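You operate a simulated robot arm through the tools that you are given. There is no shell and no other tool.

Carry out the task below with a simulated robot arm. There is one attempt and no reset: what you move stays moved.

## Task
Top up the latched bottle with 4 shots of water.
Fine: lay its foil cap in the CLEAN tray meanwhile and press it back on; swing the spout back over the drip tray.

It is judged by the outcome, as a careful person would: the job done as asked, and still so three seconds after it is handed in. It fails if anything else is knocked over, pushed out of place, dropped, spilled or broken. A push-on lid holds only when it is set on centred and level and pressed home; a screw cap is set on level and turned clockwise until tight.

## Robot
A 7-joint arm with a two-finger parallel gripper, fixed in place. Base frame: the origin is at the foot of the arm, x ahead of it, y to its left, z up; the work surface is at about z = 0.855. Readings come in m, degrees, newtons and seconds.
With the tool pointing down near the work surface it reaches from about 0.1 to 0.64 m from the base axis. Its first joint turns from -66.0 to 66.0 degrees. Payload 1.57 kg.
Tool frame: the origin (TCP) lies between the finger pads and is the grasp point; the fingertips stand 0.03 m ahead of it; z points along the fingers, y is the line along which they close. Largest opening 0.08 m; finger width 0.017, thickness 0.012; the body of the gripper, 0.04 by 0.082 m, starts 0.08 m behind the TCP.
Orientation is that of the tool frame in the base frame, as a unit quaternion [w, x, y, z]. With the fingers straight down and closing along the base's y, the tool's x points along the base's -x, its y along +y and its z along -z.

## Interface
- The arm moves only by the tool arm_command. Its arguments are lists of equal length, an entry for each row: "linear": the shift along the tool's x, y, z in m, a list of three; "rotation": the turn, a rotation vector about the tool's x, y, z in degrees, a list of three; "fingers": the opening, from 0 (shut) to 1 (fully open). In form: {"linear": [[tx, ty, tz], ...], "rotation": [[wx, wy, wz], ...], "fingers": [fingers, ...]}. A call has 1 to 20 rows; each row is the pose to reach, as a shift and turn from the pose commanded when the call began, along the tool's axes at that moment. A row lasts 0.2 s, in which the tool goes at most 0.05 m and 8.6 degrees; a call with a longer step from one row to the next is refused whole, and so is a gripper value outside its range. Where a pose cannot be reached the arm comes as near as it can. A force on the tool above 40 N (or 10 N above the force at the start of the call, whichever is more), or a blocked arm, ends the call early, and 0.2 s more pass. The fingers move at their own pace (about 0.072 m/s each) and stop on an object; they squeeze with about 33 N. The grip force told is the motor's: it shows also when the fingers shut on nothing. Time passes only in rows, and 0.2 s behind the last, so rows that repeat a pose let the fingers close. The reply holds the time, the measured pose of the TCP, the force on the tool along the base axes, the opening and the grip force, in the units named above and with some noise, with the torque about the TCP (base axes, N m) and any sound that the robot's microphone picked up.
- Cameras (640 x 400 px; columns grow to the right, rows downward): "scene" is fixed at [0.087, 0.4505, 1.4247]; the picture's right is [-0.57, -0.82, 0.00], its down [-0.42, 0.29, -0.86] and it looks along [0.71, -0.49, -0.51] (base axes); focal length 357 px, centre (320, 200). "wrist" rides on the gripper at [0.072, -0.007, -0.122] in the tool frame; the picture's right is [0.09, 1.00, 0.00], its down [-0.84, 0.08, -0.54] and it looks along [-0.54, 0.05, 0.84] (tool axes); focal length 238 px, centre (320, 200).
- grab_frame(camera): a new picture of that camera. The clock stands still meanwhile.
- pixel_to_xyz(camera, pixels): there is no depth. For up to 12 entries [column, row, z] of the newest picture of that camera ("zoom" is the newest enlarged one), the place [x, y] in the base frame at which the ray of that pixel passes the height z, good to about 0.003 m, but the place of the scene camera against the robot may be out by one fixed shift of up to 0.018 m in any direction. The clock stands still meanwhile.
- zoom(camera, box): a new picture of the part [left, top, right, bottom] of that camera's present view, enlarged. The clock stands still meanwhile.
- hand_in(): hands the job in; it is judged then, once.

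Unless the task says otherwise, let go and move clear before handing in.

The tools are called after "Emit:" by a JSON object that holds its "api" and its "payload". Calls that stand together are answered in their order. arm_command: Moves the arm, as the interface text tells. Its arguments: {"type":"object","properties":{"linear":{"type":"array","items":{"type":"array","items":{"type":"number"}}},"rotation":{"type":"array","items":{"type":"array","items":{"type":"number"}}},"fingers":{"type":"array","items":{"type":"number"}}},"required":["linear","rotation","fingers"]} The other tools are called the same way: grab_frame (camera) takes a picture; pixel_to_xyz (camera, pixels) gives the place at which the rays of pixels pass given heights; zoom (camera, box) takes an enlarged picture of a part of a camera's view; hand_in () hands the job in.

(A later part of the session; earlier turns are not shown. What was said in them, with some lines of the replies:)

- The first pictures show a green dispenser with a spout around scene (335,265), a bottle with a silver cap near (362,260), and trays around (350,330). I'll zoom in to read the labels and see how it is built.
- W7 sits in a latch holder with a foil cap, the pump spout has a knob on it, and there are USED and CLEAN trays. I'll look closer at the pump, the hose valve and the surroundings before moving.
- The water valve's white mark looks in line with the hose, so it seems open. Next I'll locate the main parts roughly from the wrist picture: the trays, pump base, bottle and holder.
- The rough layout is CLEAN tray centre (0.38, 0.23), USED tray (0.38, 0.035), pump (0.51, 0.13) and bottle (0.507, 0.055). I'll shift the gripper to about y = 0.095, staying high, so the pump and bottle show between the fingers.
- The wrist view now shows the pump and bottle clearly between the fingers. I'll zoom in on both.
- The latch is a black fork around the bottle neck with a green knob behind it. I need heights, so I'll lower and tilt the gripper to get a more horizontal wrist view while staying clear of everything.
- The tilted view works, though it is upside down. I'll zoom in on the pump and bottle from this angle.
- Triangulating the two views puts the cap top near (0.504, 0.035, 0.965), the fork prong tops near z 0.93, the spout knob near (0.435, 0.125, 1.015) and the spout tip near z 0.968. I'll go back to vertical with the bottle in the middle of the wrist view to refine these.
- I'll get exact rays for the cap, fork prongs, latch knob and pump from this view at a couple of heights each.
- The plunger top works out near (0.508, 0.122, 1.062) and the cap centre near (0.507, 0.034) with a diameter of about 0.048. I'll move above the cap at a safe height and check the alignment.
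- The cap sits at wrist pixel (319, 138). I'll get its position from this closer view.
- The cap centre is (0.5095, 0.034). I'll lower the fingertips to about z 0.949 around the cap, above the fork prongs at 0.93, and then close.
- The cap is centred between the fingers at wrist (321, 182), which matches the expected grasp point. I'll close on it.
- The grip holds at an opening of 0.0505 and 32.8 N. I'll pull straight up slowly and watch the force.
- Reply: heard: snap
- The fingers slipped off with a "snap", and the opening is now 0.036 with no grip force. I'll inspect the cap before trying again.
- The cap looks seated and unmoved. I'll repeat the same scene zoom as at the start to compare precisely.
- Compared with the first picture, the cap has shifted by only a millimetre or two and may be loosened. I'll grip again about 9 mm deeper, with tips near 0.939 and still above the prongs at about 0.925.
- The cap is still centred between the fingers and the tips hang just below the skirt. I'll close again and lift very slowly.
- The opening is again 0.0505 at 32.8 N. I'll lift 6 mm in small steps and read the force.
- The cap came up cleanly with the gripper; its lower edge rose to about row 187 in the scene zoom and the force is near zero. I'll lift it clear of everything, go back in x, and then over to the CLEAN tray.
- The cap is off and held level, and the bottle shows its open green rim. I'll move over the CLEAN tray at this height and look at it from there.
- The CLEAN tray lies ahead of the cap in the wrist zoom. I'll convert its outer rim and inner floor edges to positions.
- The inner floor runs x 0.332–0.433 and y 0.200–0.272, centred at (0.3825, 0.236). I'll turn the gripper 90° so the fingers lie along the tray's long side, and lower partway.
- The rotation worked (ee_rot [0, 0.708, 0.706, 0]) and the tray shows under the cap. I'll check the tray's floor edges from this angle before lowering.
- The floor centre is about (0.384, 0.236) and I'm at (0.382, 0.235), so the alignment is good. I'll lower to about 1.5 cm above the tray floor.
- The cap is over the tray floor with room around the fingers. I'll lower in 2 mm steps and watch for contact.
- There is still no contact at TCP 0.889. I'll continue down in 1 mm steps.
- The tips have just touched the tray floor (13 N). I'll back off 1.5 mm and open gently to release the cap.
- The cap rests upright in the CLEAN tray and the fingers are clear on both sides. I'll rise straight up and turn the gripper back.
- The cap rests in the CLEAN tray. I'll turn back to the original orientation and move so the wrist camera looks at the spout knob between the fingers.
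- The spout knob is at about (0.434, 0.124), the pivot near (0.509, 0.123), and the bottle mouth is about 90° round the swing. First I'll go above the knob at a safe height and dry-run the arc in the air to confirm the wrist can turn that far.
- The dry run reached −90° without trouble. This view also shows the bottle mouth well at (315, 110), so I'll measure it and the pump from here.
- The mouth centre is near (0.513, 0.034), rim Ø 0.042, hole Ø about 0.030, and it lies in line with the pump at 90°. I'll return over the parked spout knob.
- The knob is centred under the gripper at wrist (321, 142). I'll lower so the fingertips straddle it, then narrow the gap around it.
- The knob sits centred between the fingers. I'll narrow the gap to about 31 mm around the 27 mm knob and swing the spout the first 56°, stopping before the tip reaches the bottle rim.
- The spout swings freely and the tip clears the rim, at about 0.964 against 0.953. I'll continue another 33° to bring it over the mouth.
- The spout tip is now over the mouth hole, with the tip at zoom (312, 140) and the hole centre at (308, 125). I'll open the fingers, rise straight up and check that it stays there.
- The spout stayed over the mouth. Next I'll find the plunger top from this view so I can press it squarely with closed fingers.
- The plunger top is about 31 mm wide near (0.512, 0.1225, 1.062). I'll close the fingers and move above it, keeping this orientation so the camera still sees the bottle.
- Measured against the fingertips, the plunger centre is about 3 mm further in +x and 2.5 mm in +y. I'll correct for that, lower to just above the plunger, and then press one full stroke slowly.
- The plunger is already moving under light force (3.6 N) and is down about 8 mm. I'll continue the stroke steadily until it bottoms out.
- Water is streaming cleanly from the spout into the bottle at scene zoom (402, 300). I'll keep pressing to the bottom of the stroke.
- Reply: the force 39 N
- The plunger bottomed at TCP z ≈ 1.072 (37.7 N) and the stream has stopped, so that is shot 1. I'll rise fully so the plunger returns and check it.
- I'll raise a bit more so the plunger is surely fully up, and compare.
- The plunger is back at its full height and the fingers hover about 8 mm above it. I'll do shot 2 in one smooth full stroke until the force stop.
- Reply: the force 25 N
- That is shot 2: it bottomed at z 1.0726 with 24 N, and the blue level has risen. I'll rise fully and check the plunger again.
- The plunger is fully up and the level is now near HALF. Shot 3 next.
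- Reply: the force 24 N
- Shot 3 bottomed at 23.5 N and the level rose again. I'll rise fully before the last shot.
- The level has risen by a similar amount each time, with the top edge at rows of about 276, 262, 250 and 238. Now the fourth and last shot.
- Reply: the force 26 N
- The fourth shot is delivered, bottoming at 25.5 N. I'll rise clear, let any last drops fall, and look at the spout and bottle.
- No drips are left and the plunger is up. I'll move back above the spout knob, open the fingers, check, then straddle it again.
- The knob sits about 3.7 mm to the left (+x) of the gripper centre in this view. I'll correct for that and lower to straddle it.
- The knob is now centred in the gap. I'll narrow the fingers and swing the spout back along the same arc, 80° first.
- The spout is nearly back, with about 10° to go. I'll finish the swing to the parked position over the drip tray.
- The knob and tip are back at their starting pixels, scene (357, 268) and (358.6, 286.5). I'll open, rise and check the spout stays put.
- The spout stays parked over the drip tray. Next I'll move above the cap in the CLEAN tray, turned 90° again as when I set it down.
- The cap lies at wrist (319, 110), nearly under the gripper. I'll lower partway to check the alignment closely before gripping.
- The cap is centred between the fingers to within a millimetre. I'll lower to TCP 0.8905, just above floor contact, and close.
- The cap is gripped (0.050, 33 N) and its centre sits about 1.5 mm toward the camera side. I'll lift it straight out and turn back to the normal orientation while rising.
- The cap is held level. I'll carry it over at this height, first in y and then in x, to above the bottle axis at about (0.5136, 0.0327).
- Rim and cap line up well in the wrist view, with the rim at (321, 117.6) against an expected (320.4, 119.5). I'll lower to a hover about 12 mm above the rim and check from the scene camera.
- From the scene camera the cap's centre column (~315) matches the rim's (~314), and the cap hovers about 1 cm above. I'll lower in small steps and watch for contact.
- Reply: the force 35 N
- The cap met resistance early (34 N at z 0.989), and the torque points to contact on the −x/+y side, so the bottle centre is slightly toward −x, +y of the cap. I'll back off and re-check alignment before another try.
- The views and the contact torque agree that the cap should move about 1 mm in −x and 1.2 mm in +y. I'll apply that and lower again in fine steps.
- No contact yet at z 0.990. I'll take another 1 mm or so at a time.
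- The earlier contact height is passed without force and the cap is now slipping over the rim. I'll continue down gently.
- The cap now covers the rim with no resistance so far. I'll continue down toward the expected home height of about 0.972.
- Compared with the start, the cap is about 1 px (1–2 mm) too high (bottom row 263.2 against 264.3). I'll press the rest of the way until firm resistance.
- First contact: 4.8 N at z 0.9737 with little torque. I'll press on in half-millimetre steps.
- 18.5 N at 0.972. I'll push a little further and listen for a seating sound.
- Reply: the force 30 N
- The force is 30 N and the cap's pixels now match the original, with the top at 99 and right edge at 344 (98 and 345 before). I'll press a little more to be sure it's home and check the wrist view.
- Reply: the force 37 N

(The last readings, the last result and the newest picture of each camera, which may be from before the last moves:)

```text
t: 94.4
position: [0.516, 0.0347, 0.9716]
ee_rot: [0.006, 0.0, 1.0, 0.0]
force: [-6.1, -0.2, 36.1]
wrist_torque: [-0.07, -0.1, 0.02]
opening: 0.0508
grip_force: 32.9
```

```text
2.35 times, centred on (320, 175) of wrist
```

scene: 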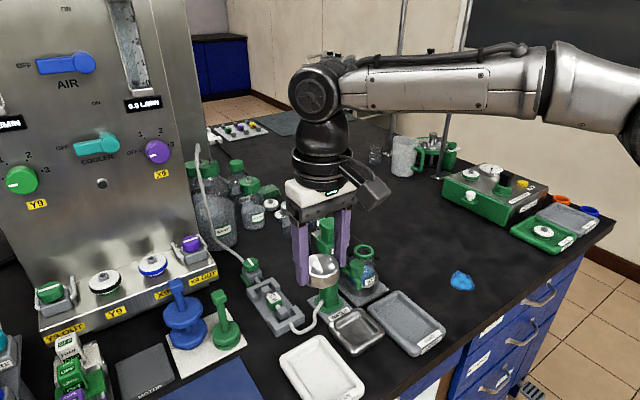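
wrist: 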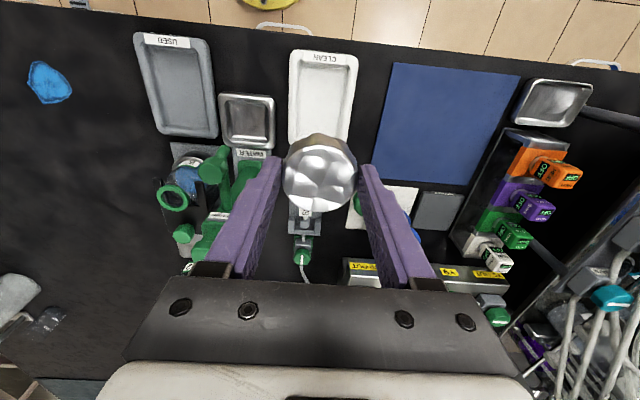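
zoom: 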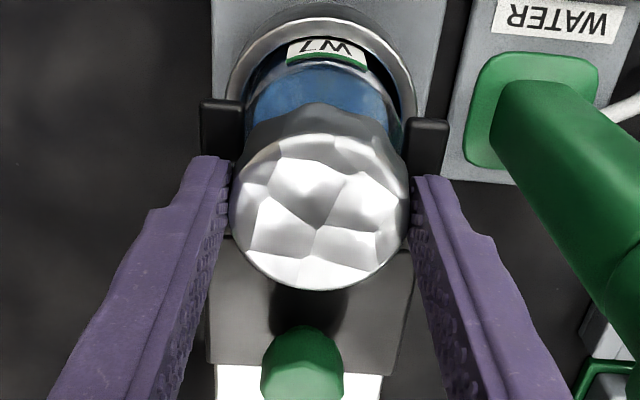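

36 N with no seating sound yet, and the tool has tilted about 0.7° under load. I'll relax the load, let go, and look at how the cap sits before pressing from straight above.

Emit:
{"api": "arm_command", "payload": {"linear": [[0, 0, -0.0015], [0, 0, -0.0028], [0, 0, -0.0028]], "rotation": [[0, 0, 0], [0, 0, 0], [0, 0, 0]], "fingers": [0.3, 0.3, 0.3]}}

Emit:
{"api": "arm_command", "payload": {"linear": [[0, 0, 0], [0, 0, 0], [0, 0, 0], [0, 0, 0]], "rotation": [[0, 0, 0], [0, 0, 0], [0, 0, 0], [0, 0, 0]], "fingers": [0.65, 0.75, 0.8, 0.8]}}

Emit:
{"api": "zoom", "payload": {"camera": "wrist", "box": [240, 90, 400, 260]}}

Emit:
{"api": "zoom", "payload": {"camera": "scene", "box": [340, 220, 400, 310]}}

```text
t: 95.2
position: [0.5139, 0.0351, 0.9715]
ee_rot: [0.003, 0.0, 1.0, 0.001]
force: [-2.1, -1.2, 25.2]
wrist_torque: [-0.01, -0.32, -0.02]
opening: 0.0503
grip_force: 32.6
```

```text
t: 96.2
position: [0.5123, 0.0351, 0.9674]
ee_rot: [0.0, 0.0, 1.0, 0.0]
force: [-0.2, 0.2, 0.3]
wrist_torque: [-0.01, -0.01, -0.03]
opening: 0.0639
grip_force: 0.1
heard: snap
```

```text
2.35 times, centred on (320, 175) of wrist
```

zoom: 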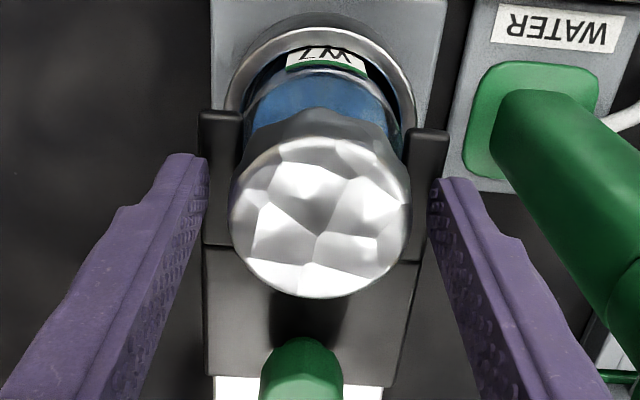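

```text
4.44 times, centred on (370, 265) of scene
```

zoom: 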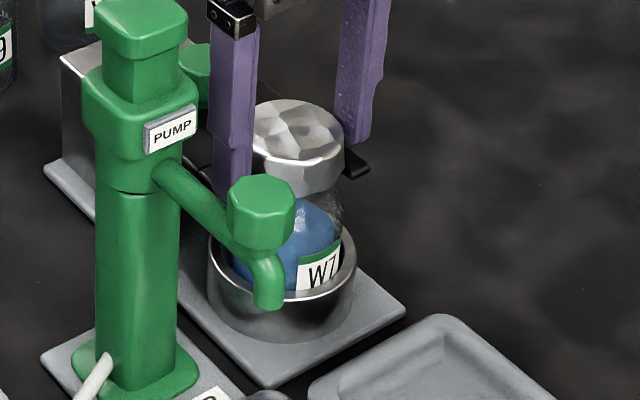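

A "snap" was heard as I let go, and the cap now sits at its original pixels (right edge 344, top 99). I'll rise, close the fingers, and press straight down on the cap's centre to make sure it's home.

Emit:
{"api": "arm_command", "payload": {"linear": [[0, 0, -0.02], [0, 0, -0.05], [0, 0, -0.08], [0, 0, -0.08]], "rotation": [[0, 0, 0], [0, 0, 0], [0, 0, 0], [0, 0, 0]], "fingers": [0.8, 0.8, 0.8, 0.8]}}

Emit:
{"api": "zoom", "payload": {"camera": "wrist", "box": [250, 90, 390, 200]}}

Emit:
{"api": "zoom", "payload": {"camera": "scene", "box": [340, 220, 400, 310]}}

Emit:
{"api": "zoom", "payload": {"camera": "scene", "box": [345, 230, 385, 280]}}

```text
t: 97.2
position: [0.514, 0.0341, 1.0485]
ee_rot: [0.0, -0.001, 1.0, 0.0]
force: [-0.4, 0.4, -0.4]
wrist_torque: [0.0, 0.0, 0.02]
opening: 0.0639
grip_force: 0.2
```

```text
3.64 times, centred on (320, 145) of wrist
```

zoom: 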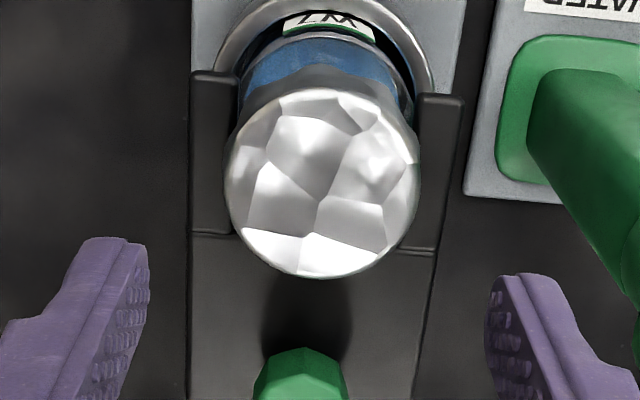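

```text
4.44 times, centred on (370, 265) of scene
```

zoom: 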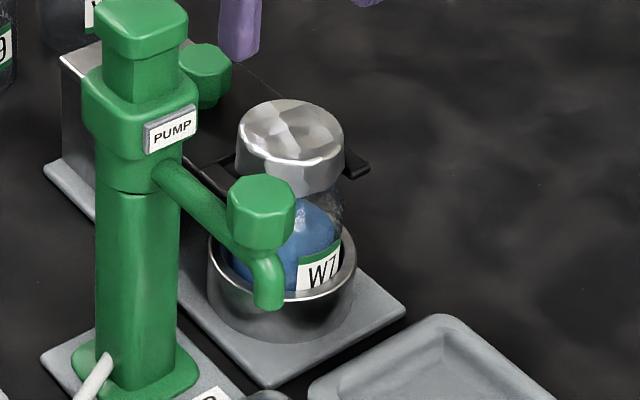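

```text
8.00 times, centred on (365, 255) of scene
```

zoom: 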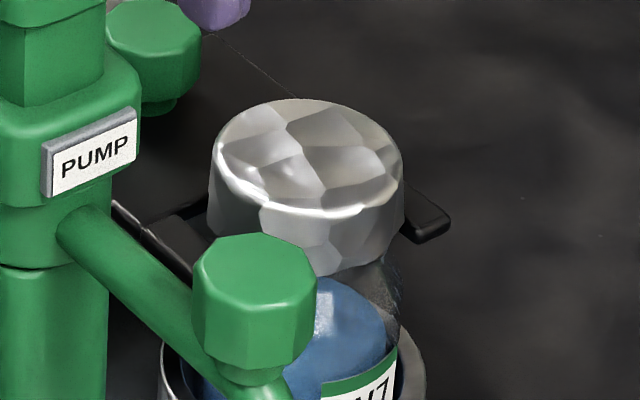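

The cap sits level and exactly at its original place (236–344, top 99). I'll press once from straight above with closed fingers to confirm it's fully home.

Emit:
{"api": "arm_command", "payload": {"linear": [[0, 0, 0], [0, 0, 0], [0, 0, 0.02], [0, 0, 0.04], [0, 0, 0.052], [0, 0, 0.055]], "rotation": [[0, 0, 0], [0, 0, 0], [0, 0, 0], [0, 0, 0], [0, 0, 0], [0, 0, 0]], "fingers": [0.3, 0, 0, 0, 0, 0]}}

Emit:
{"api": "arm_command", "payload": {"linear": [[0, 0, 0.0015], [0, 0, 0.003], [0, 0, 0.0045], [0, 0, 0.006], [0, 0, 0.007]], "rotation": [[0, 0, 0], [0, 0, 0], [0, 0, 0], [0, 0, 0], [0, 0, 0]], "fingers": [0, 0, 0, 0, 0]}}

Emit:
{"api": "zoom", "payload": {"camera": "scene", "box": [345, 220, 385, 280]}}

```text
t: 98.6
position: [0.5127, 0.0343, 0.994]
ee_rot: [0.0, 0.0, 1.0, 0.0]
force: [0.1, -1.0, 0.0]
wrist_torque: [0.0, -0.01, -0.02]
opening: 0.0001
grip_force: 21.5
```

```text
t: 99.8
position: [0.5142, 0.0352, 0.9911]
ee_rot: [0.003, 0.001, 1.0, 0.0]
force: [-4.9, -0.1, 19.5]
wrist_torque: [-0.01, 0.18, 0.01]
opening: 0.0001
grip_force: 21.5
```

```text
6.67 times, centred on (365, 250) of scene
```

zoom: 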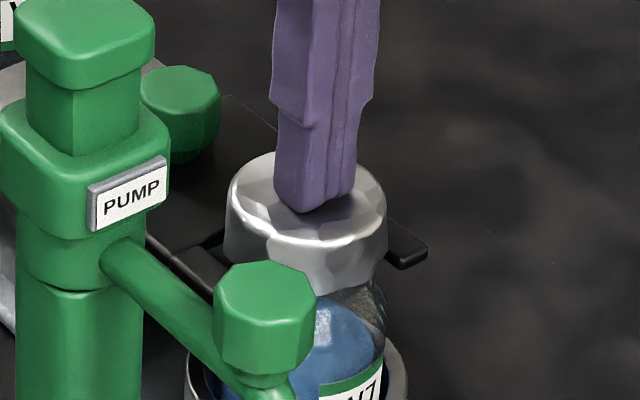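

The tips rest on the cap's centre at 19.5 N with no movement. I'll add a little more force.

Emit:
{"api": "arm_command", "payload": {"linear": [[0, 0, 0.0007], [0, 0, 0.0014], [0, 0, 0.0014]], "rotation": [[0, 0, 0], [0, 0, 0], [0, 0, 0]], "fingers": [0, 0, 0]}}

Emit:
{"api": "arm_command", "payload": {"linear": [[0, 0, -0.004], [0, 0, -0.01], [0, 0, -0.03], [0, 0, -0.06], [0, 0, -0.09], [0, 0, -0.12], [0, 0, -0.12]], "rotation": [[0, 0, 0], [0, 0, 0], [0, 0, 0], [0, 0, 0], [0, 0, 0], [0, 0, 0], [0, 0, 0]], "fingers": [0, 0, 0, 0, 0, 0, 0]}}

Emit:
{"api": "zoom", "payload": {"camera": "scene", "box": [340, 220, 400, 310]}}

Emit:
{"api": "zoom", "payload": {"camera": "wrist", "box": [250, 70, 390, 190]}}

```text
t: 100.6
position: [0.5147, 0.0363, 0.9895]
ee_rot: [0.005, -0.001, 1.0, 0.0]
force: [-7.5, 0.2, 33.2]
wrist_torque: [-0.01, 0.35, -0.03]
opening: 0.0001
grip_force: 21.0
```

```text
t: 102.2
position: [0.5147, 0.0331, 1.1055]
ee_rot: [-0.001, 0.0, 1.0, 0.0]
force: [0.1, 0.0, 0.8]
wrist_torque: [0.0, -0.01, 0.01]
opening: 0.0002
grip_force: 21.4
```

```text
4.44 times, centred on (370, 265) of scene
```

zoom: 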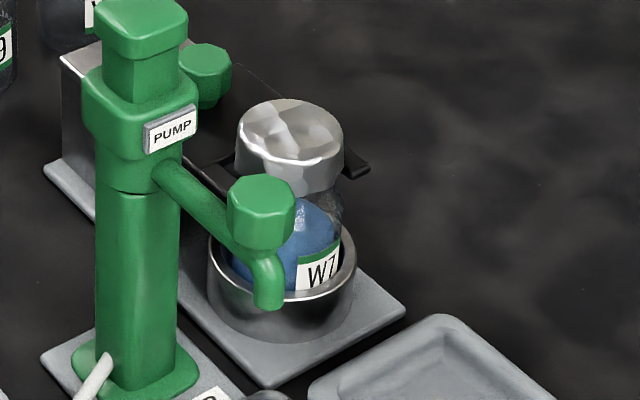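

```text
3.33 times, centred on (320, 130) of wrist
```

zoom: 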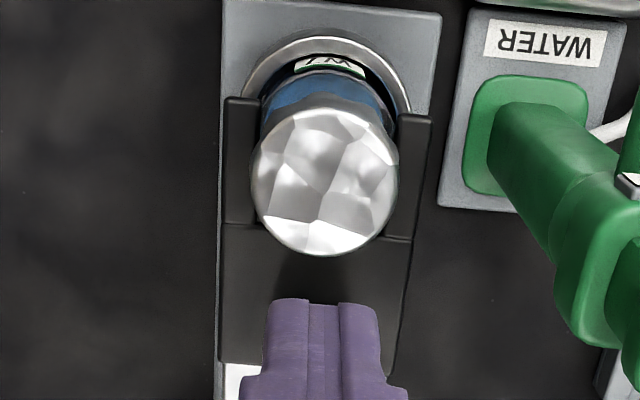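

The cap took 33 N from straight above without moving, and its outline matches the original. To be sure it holds, I'll grip it lightly placed as before and give it a very small upward tug of a few newtons.

Emit:
{"api": "arm_command", "payload": {"linear": [[0, 0, 0], [0, 0, 0.01], [0, 0, 0.05], [0, 0, 0.09], [0, 0, 0.12], [0, 0, 0.134], [0, 0, 0.134]], "rotation": [[0, 0, 0], [0, 0, 0], [0, 0, 0], [0, 0, 0], [0, 0, 0], [0, 0, 0], [0, 0, 0]], "fingers": [0.4, 0.8, 0.85, 0.85, 0.85, 0.85, 0.85]}}

Emit:
{"api": "zoom", "payload": {"camera": "wrist", "box": [240, 90, 400, 260]}}

```text
t: 103.8
position: [0.5137, 0.0337, 0.9703]
ee_rot: [0.0, 0.0, 1.0, 0.001]
force: [0.1, 0.3, -0.1]
wrist_torque: [-0.01, 0.02, 0.02]
opening: 0.0678
grip_force: 0.0
```

```text
2.35 times, centred on (320, 175) of wrist
```

zoom: 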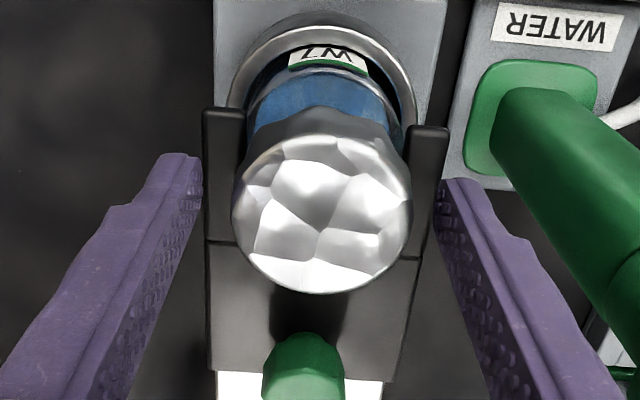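

The cap is centred between the fingers at column 321. I'll close and tug by half a millimetre.

Emit:
{"api": "arm_command", "payload": {"linear": [[0, 0, 0], [0, 0, 0], [0, 0, 0], [0, 0, 0], [0, 0, 0]], "rotation": [[0, 0, 0], [0, 0, 0], [0, 0, 0], [0, 0, 0], [0, 0, 0]], "fingers": [0.75, 0.65, 0.5, 0.5, 0.5]}}

Emit:
{"api": "arm_command", "payload": {"linear": [[0, 0, -0.0004], [0, 0, -0.0006]], "rotation": [[0, 0, 0], [0, 0, 0]], "fingers": [0.5, 0.5]}}

```text
t: 105.0
position: [0.514, 0.0343, 0.9708]
ee_rot: [0.0, 0.0, 1.0, 0.0]
force: [0.0, 0.3, -0.2]
wrist_torque: [0.11, -0.01, 0.02]
opening: 0.0504
grip_force: 32.9
```

```text
t: 105.6
position: [0.5135, 0.0339, 0.9714]
ee_rot: [-0.001, -0.001, 1.0, -0.001]
force: [0.3, 1.6, -1.9]
wrist_torque: [0.0, -0.02, 0.04]
opening: 0.0504
grip_force: 33.0
```

A slight −1.9 N is building. I'll add another 0.6 mm to see whether it resists.

Emit:
{"api": "arm_command", "payload": {"linear": [[0, 0, -0.0004], [0, 0, -0.0006], [0, 0, -0.0006]], "rotation": [[0, 0, 0], [0, 0, 0], [0, 0, 0]], "fingers": [0.5, 0.5, 0.5]}}

```text
t: 106.4
position: [0.5142, 0.0347, 0.9728]
ee_rot: [0.0, 0.001, 1.0, 0.0]
force: [0.1, -0.1, -1.7]
wrist_torque: [0.02, 0.04, 0.03]
opening: 0.0505
grip_force: 32.7
```

There is a steady −1.8 N, which is the filled bottle's weight hanging from the cap within the latch's small play, whereas the loose cap earlier gave about 0 N. So the cap holds. I'll lower back the same 1.2 mm and let go gently.

Emit:
{"api": "arm_command", "payload": {"linear": [[0, 0, 0.0004], [0, 0, 0.0008], [0, 0, 0.0012], [0, 0, 0.0012]], "rotation": [[0, 0, 0], [0, 0, 0], [0, 0, 0], [0, 0, 0]], "fingers": [0.5, 0.5, 0.5, 0.5]}}

Emit:
{"api": "zoom", "payload": {"camera": "scene", "box": [340, 220, 400, 310]}}

```text
t: 107.4
position: [0.5137, 0.0347, 0.9701]
ee_rot: [0.0, 0.0, 1.0, 0.0]
force: [-1.7, 1.2, 2.0]
wrist_torque: [0.02, 0.1, -0.01]
opening: 0.0505
grip_force: 32.9
```

```text
4.44 times, centred on (370, 265) of scene
```

zoom: 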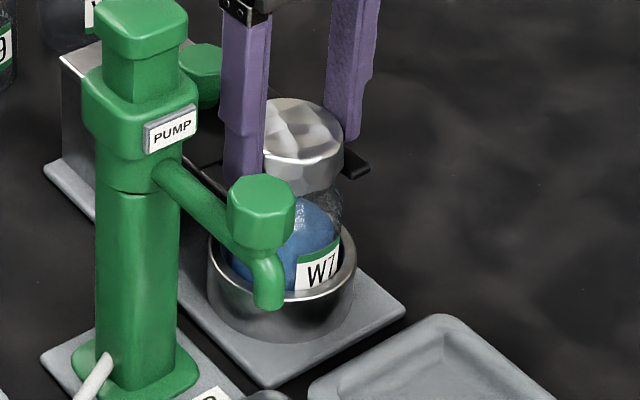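

The bottle is back on its seat (+2 N) and the cap outline is unchanged. I'll open the fingers and rise straight up.

Emit:
{"api": "arm_command", "payload": {"linear": [[0, 0, 0], [0, 0, 0], [0, 0, 0], [0, 0, -0.01], [0, 0, -0.04], [0, 0, -0.08], [0, 0, -0.12], [0, 0, -0.15], [0, 0, -0.15]], "rotation": [[0, 0, 0], [0, 0, 0], [0, 0, 0], [0, 0, 0], [0, 0, 0], [0, 0, 0], [0, 0, 0], [0, 0, 0], [0, 0, 0]], "fingers": [0.65, 0.8, 0.85, 0.85, 0.85, 0.85, 0.85, 0.85, 0.85]}}

Emit:
{"api": "zoom", "payload": {"camera": "scene", "box": [340, 220, 400, 310]}}

Emit:
{"api": "zoom", "payload": {"camera": "wrist", "box": [250, 70, 390, 190]}}

Emit:
{"api": "grab_frame", "payload": {"camera": "scene"}}

```text
t: 109.4
position: [0.5137, 0.0341, 1.1214]
ee_rot: [0.0, 0.0, 1.0, 0.0]
force: [0.6, -0.6, 1.1]
wrist_torque: [0.03, 0.04, 0.02]
opening: 0.0681
grip_force: 0.1
```

```text
4.44 times, centred on (370, 265) of scene
```

zoom: 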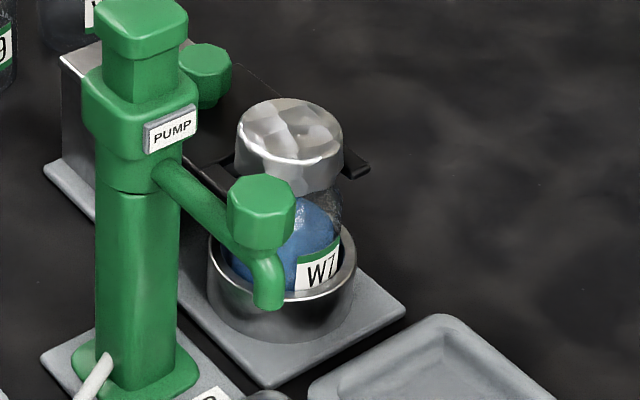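

```text
3.33 times, centred on (320, 130) of wrist
```

zoom: 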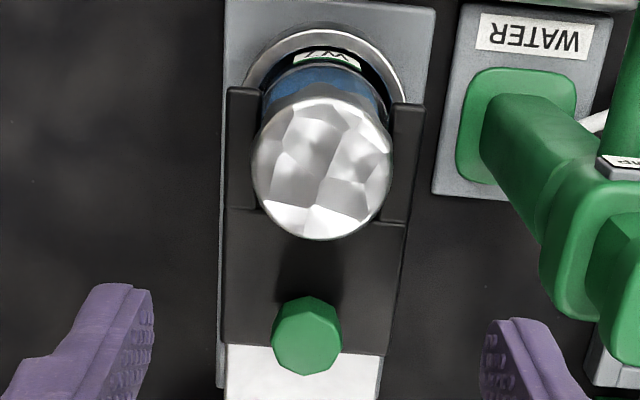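

```text
taken
```

scene: 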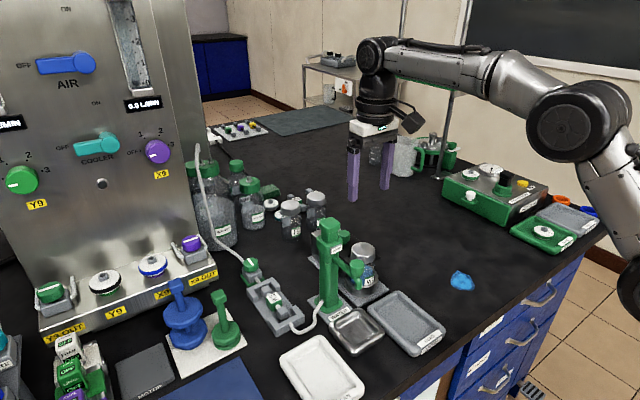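

The cap sits exactly as at the start, and the spout, trays and everything else are in place. I'll move the arm up and back, well clear, and take a last look.

Emit:
{"api": "arm_command", "payload": {"linear": [[0, 0, -0.04], [0, 0, -0.08], [0.03, 0, -0.11], [0.07, 0.01, -0.12], [0.11, 0.02, -0.12], [0.15, 0.04, -0.12], [0.18, 0.06, -0.12], [0.18, 0.06, -0.12]], "rotation": [[0, 0, 0], [0, 0, 0], [0, 0, 0], [0, 0, 0], [0, 0, 0], [0, 0, 0], [0, 0, 0], [0, 0, 0]], "fingers": [0.85, 0.85, 0.85, 0.85, 0.85, 0.85, 0.85, 0.85]}}

Emit:
{"api": "grab_frame", "payload": {"camera": "wrist"}}

Emit:
{"api": "zoom", "payload": {"camera": "scene", "box": [260, 210, 420, 370]}}

```text
t: 111.2
position: [0.3333, 0.094, 1.2416]
ee_rot: [0.001, 0.0, 1.0, 0.0]
force: [1.0, 0.5, 0.1]
wrist_torque: [0.01, 0.0, -0.01]
opening: 0.0679
grip_force: 0.0
```

```text
taken
```

wrist: 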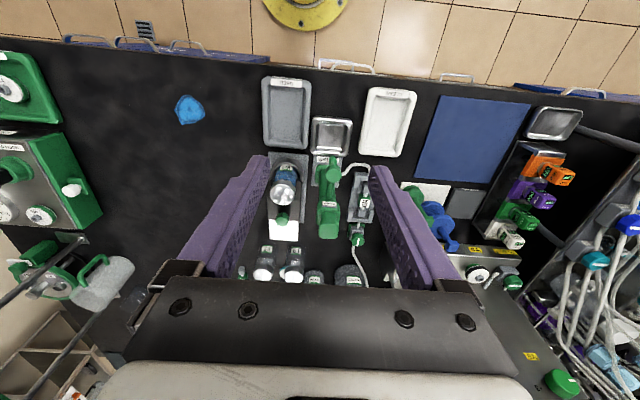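

```text
2.50 times, centred on (340, 290) of scene
```

zoom: 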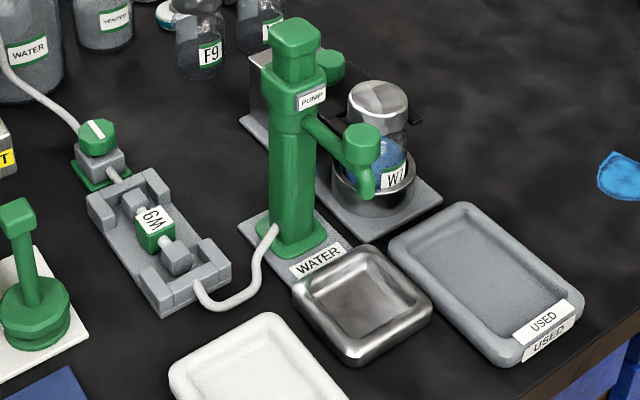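

The last pictures show W7 topped up and capped in its latch, the spout back over the drip tray, both trays in place and nothing disturbed. The arm is clear, so I'm handing in.

Emit:
{"api": "hand_in", "payload": {}}

```text
The job is handed in.
```

The latched bottle, W7, now has 4 full shots of water. Its foil cap is pressed back on and the spout is parked over the drip tray again.

- **Water:** I pressed the pump plunger all the way down four times. The bottle's level rose each time, with no drips or spills seen.
- **Cap removal:** On the first pull the fingers slipped off the cap, with a snap as it came loose. A second, deeper grip lifted it cleanly, and it lay upright in the CLEAN tray while I filled the bottle.
- **Cap replacement:** The first try at setting it back met the rim slightly off-centre. I backed off, shifted about 1 mm and it went on level. It snapped as I let go. It then took 33 N from above without moving, and on a light upward tug it seemed to carry the bottle's weight. Its outline matches the starting picture.
- **Spout:** I swung it back along the same arc, and in the scene picture it sits where it started.

Nothing else was knocked or moved that I could see in the last pictures, and the arm is clear of the bench items.
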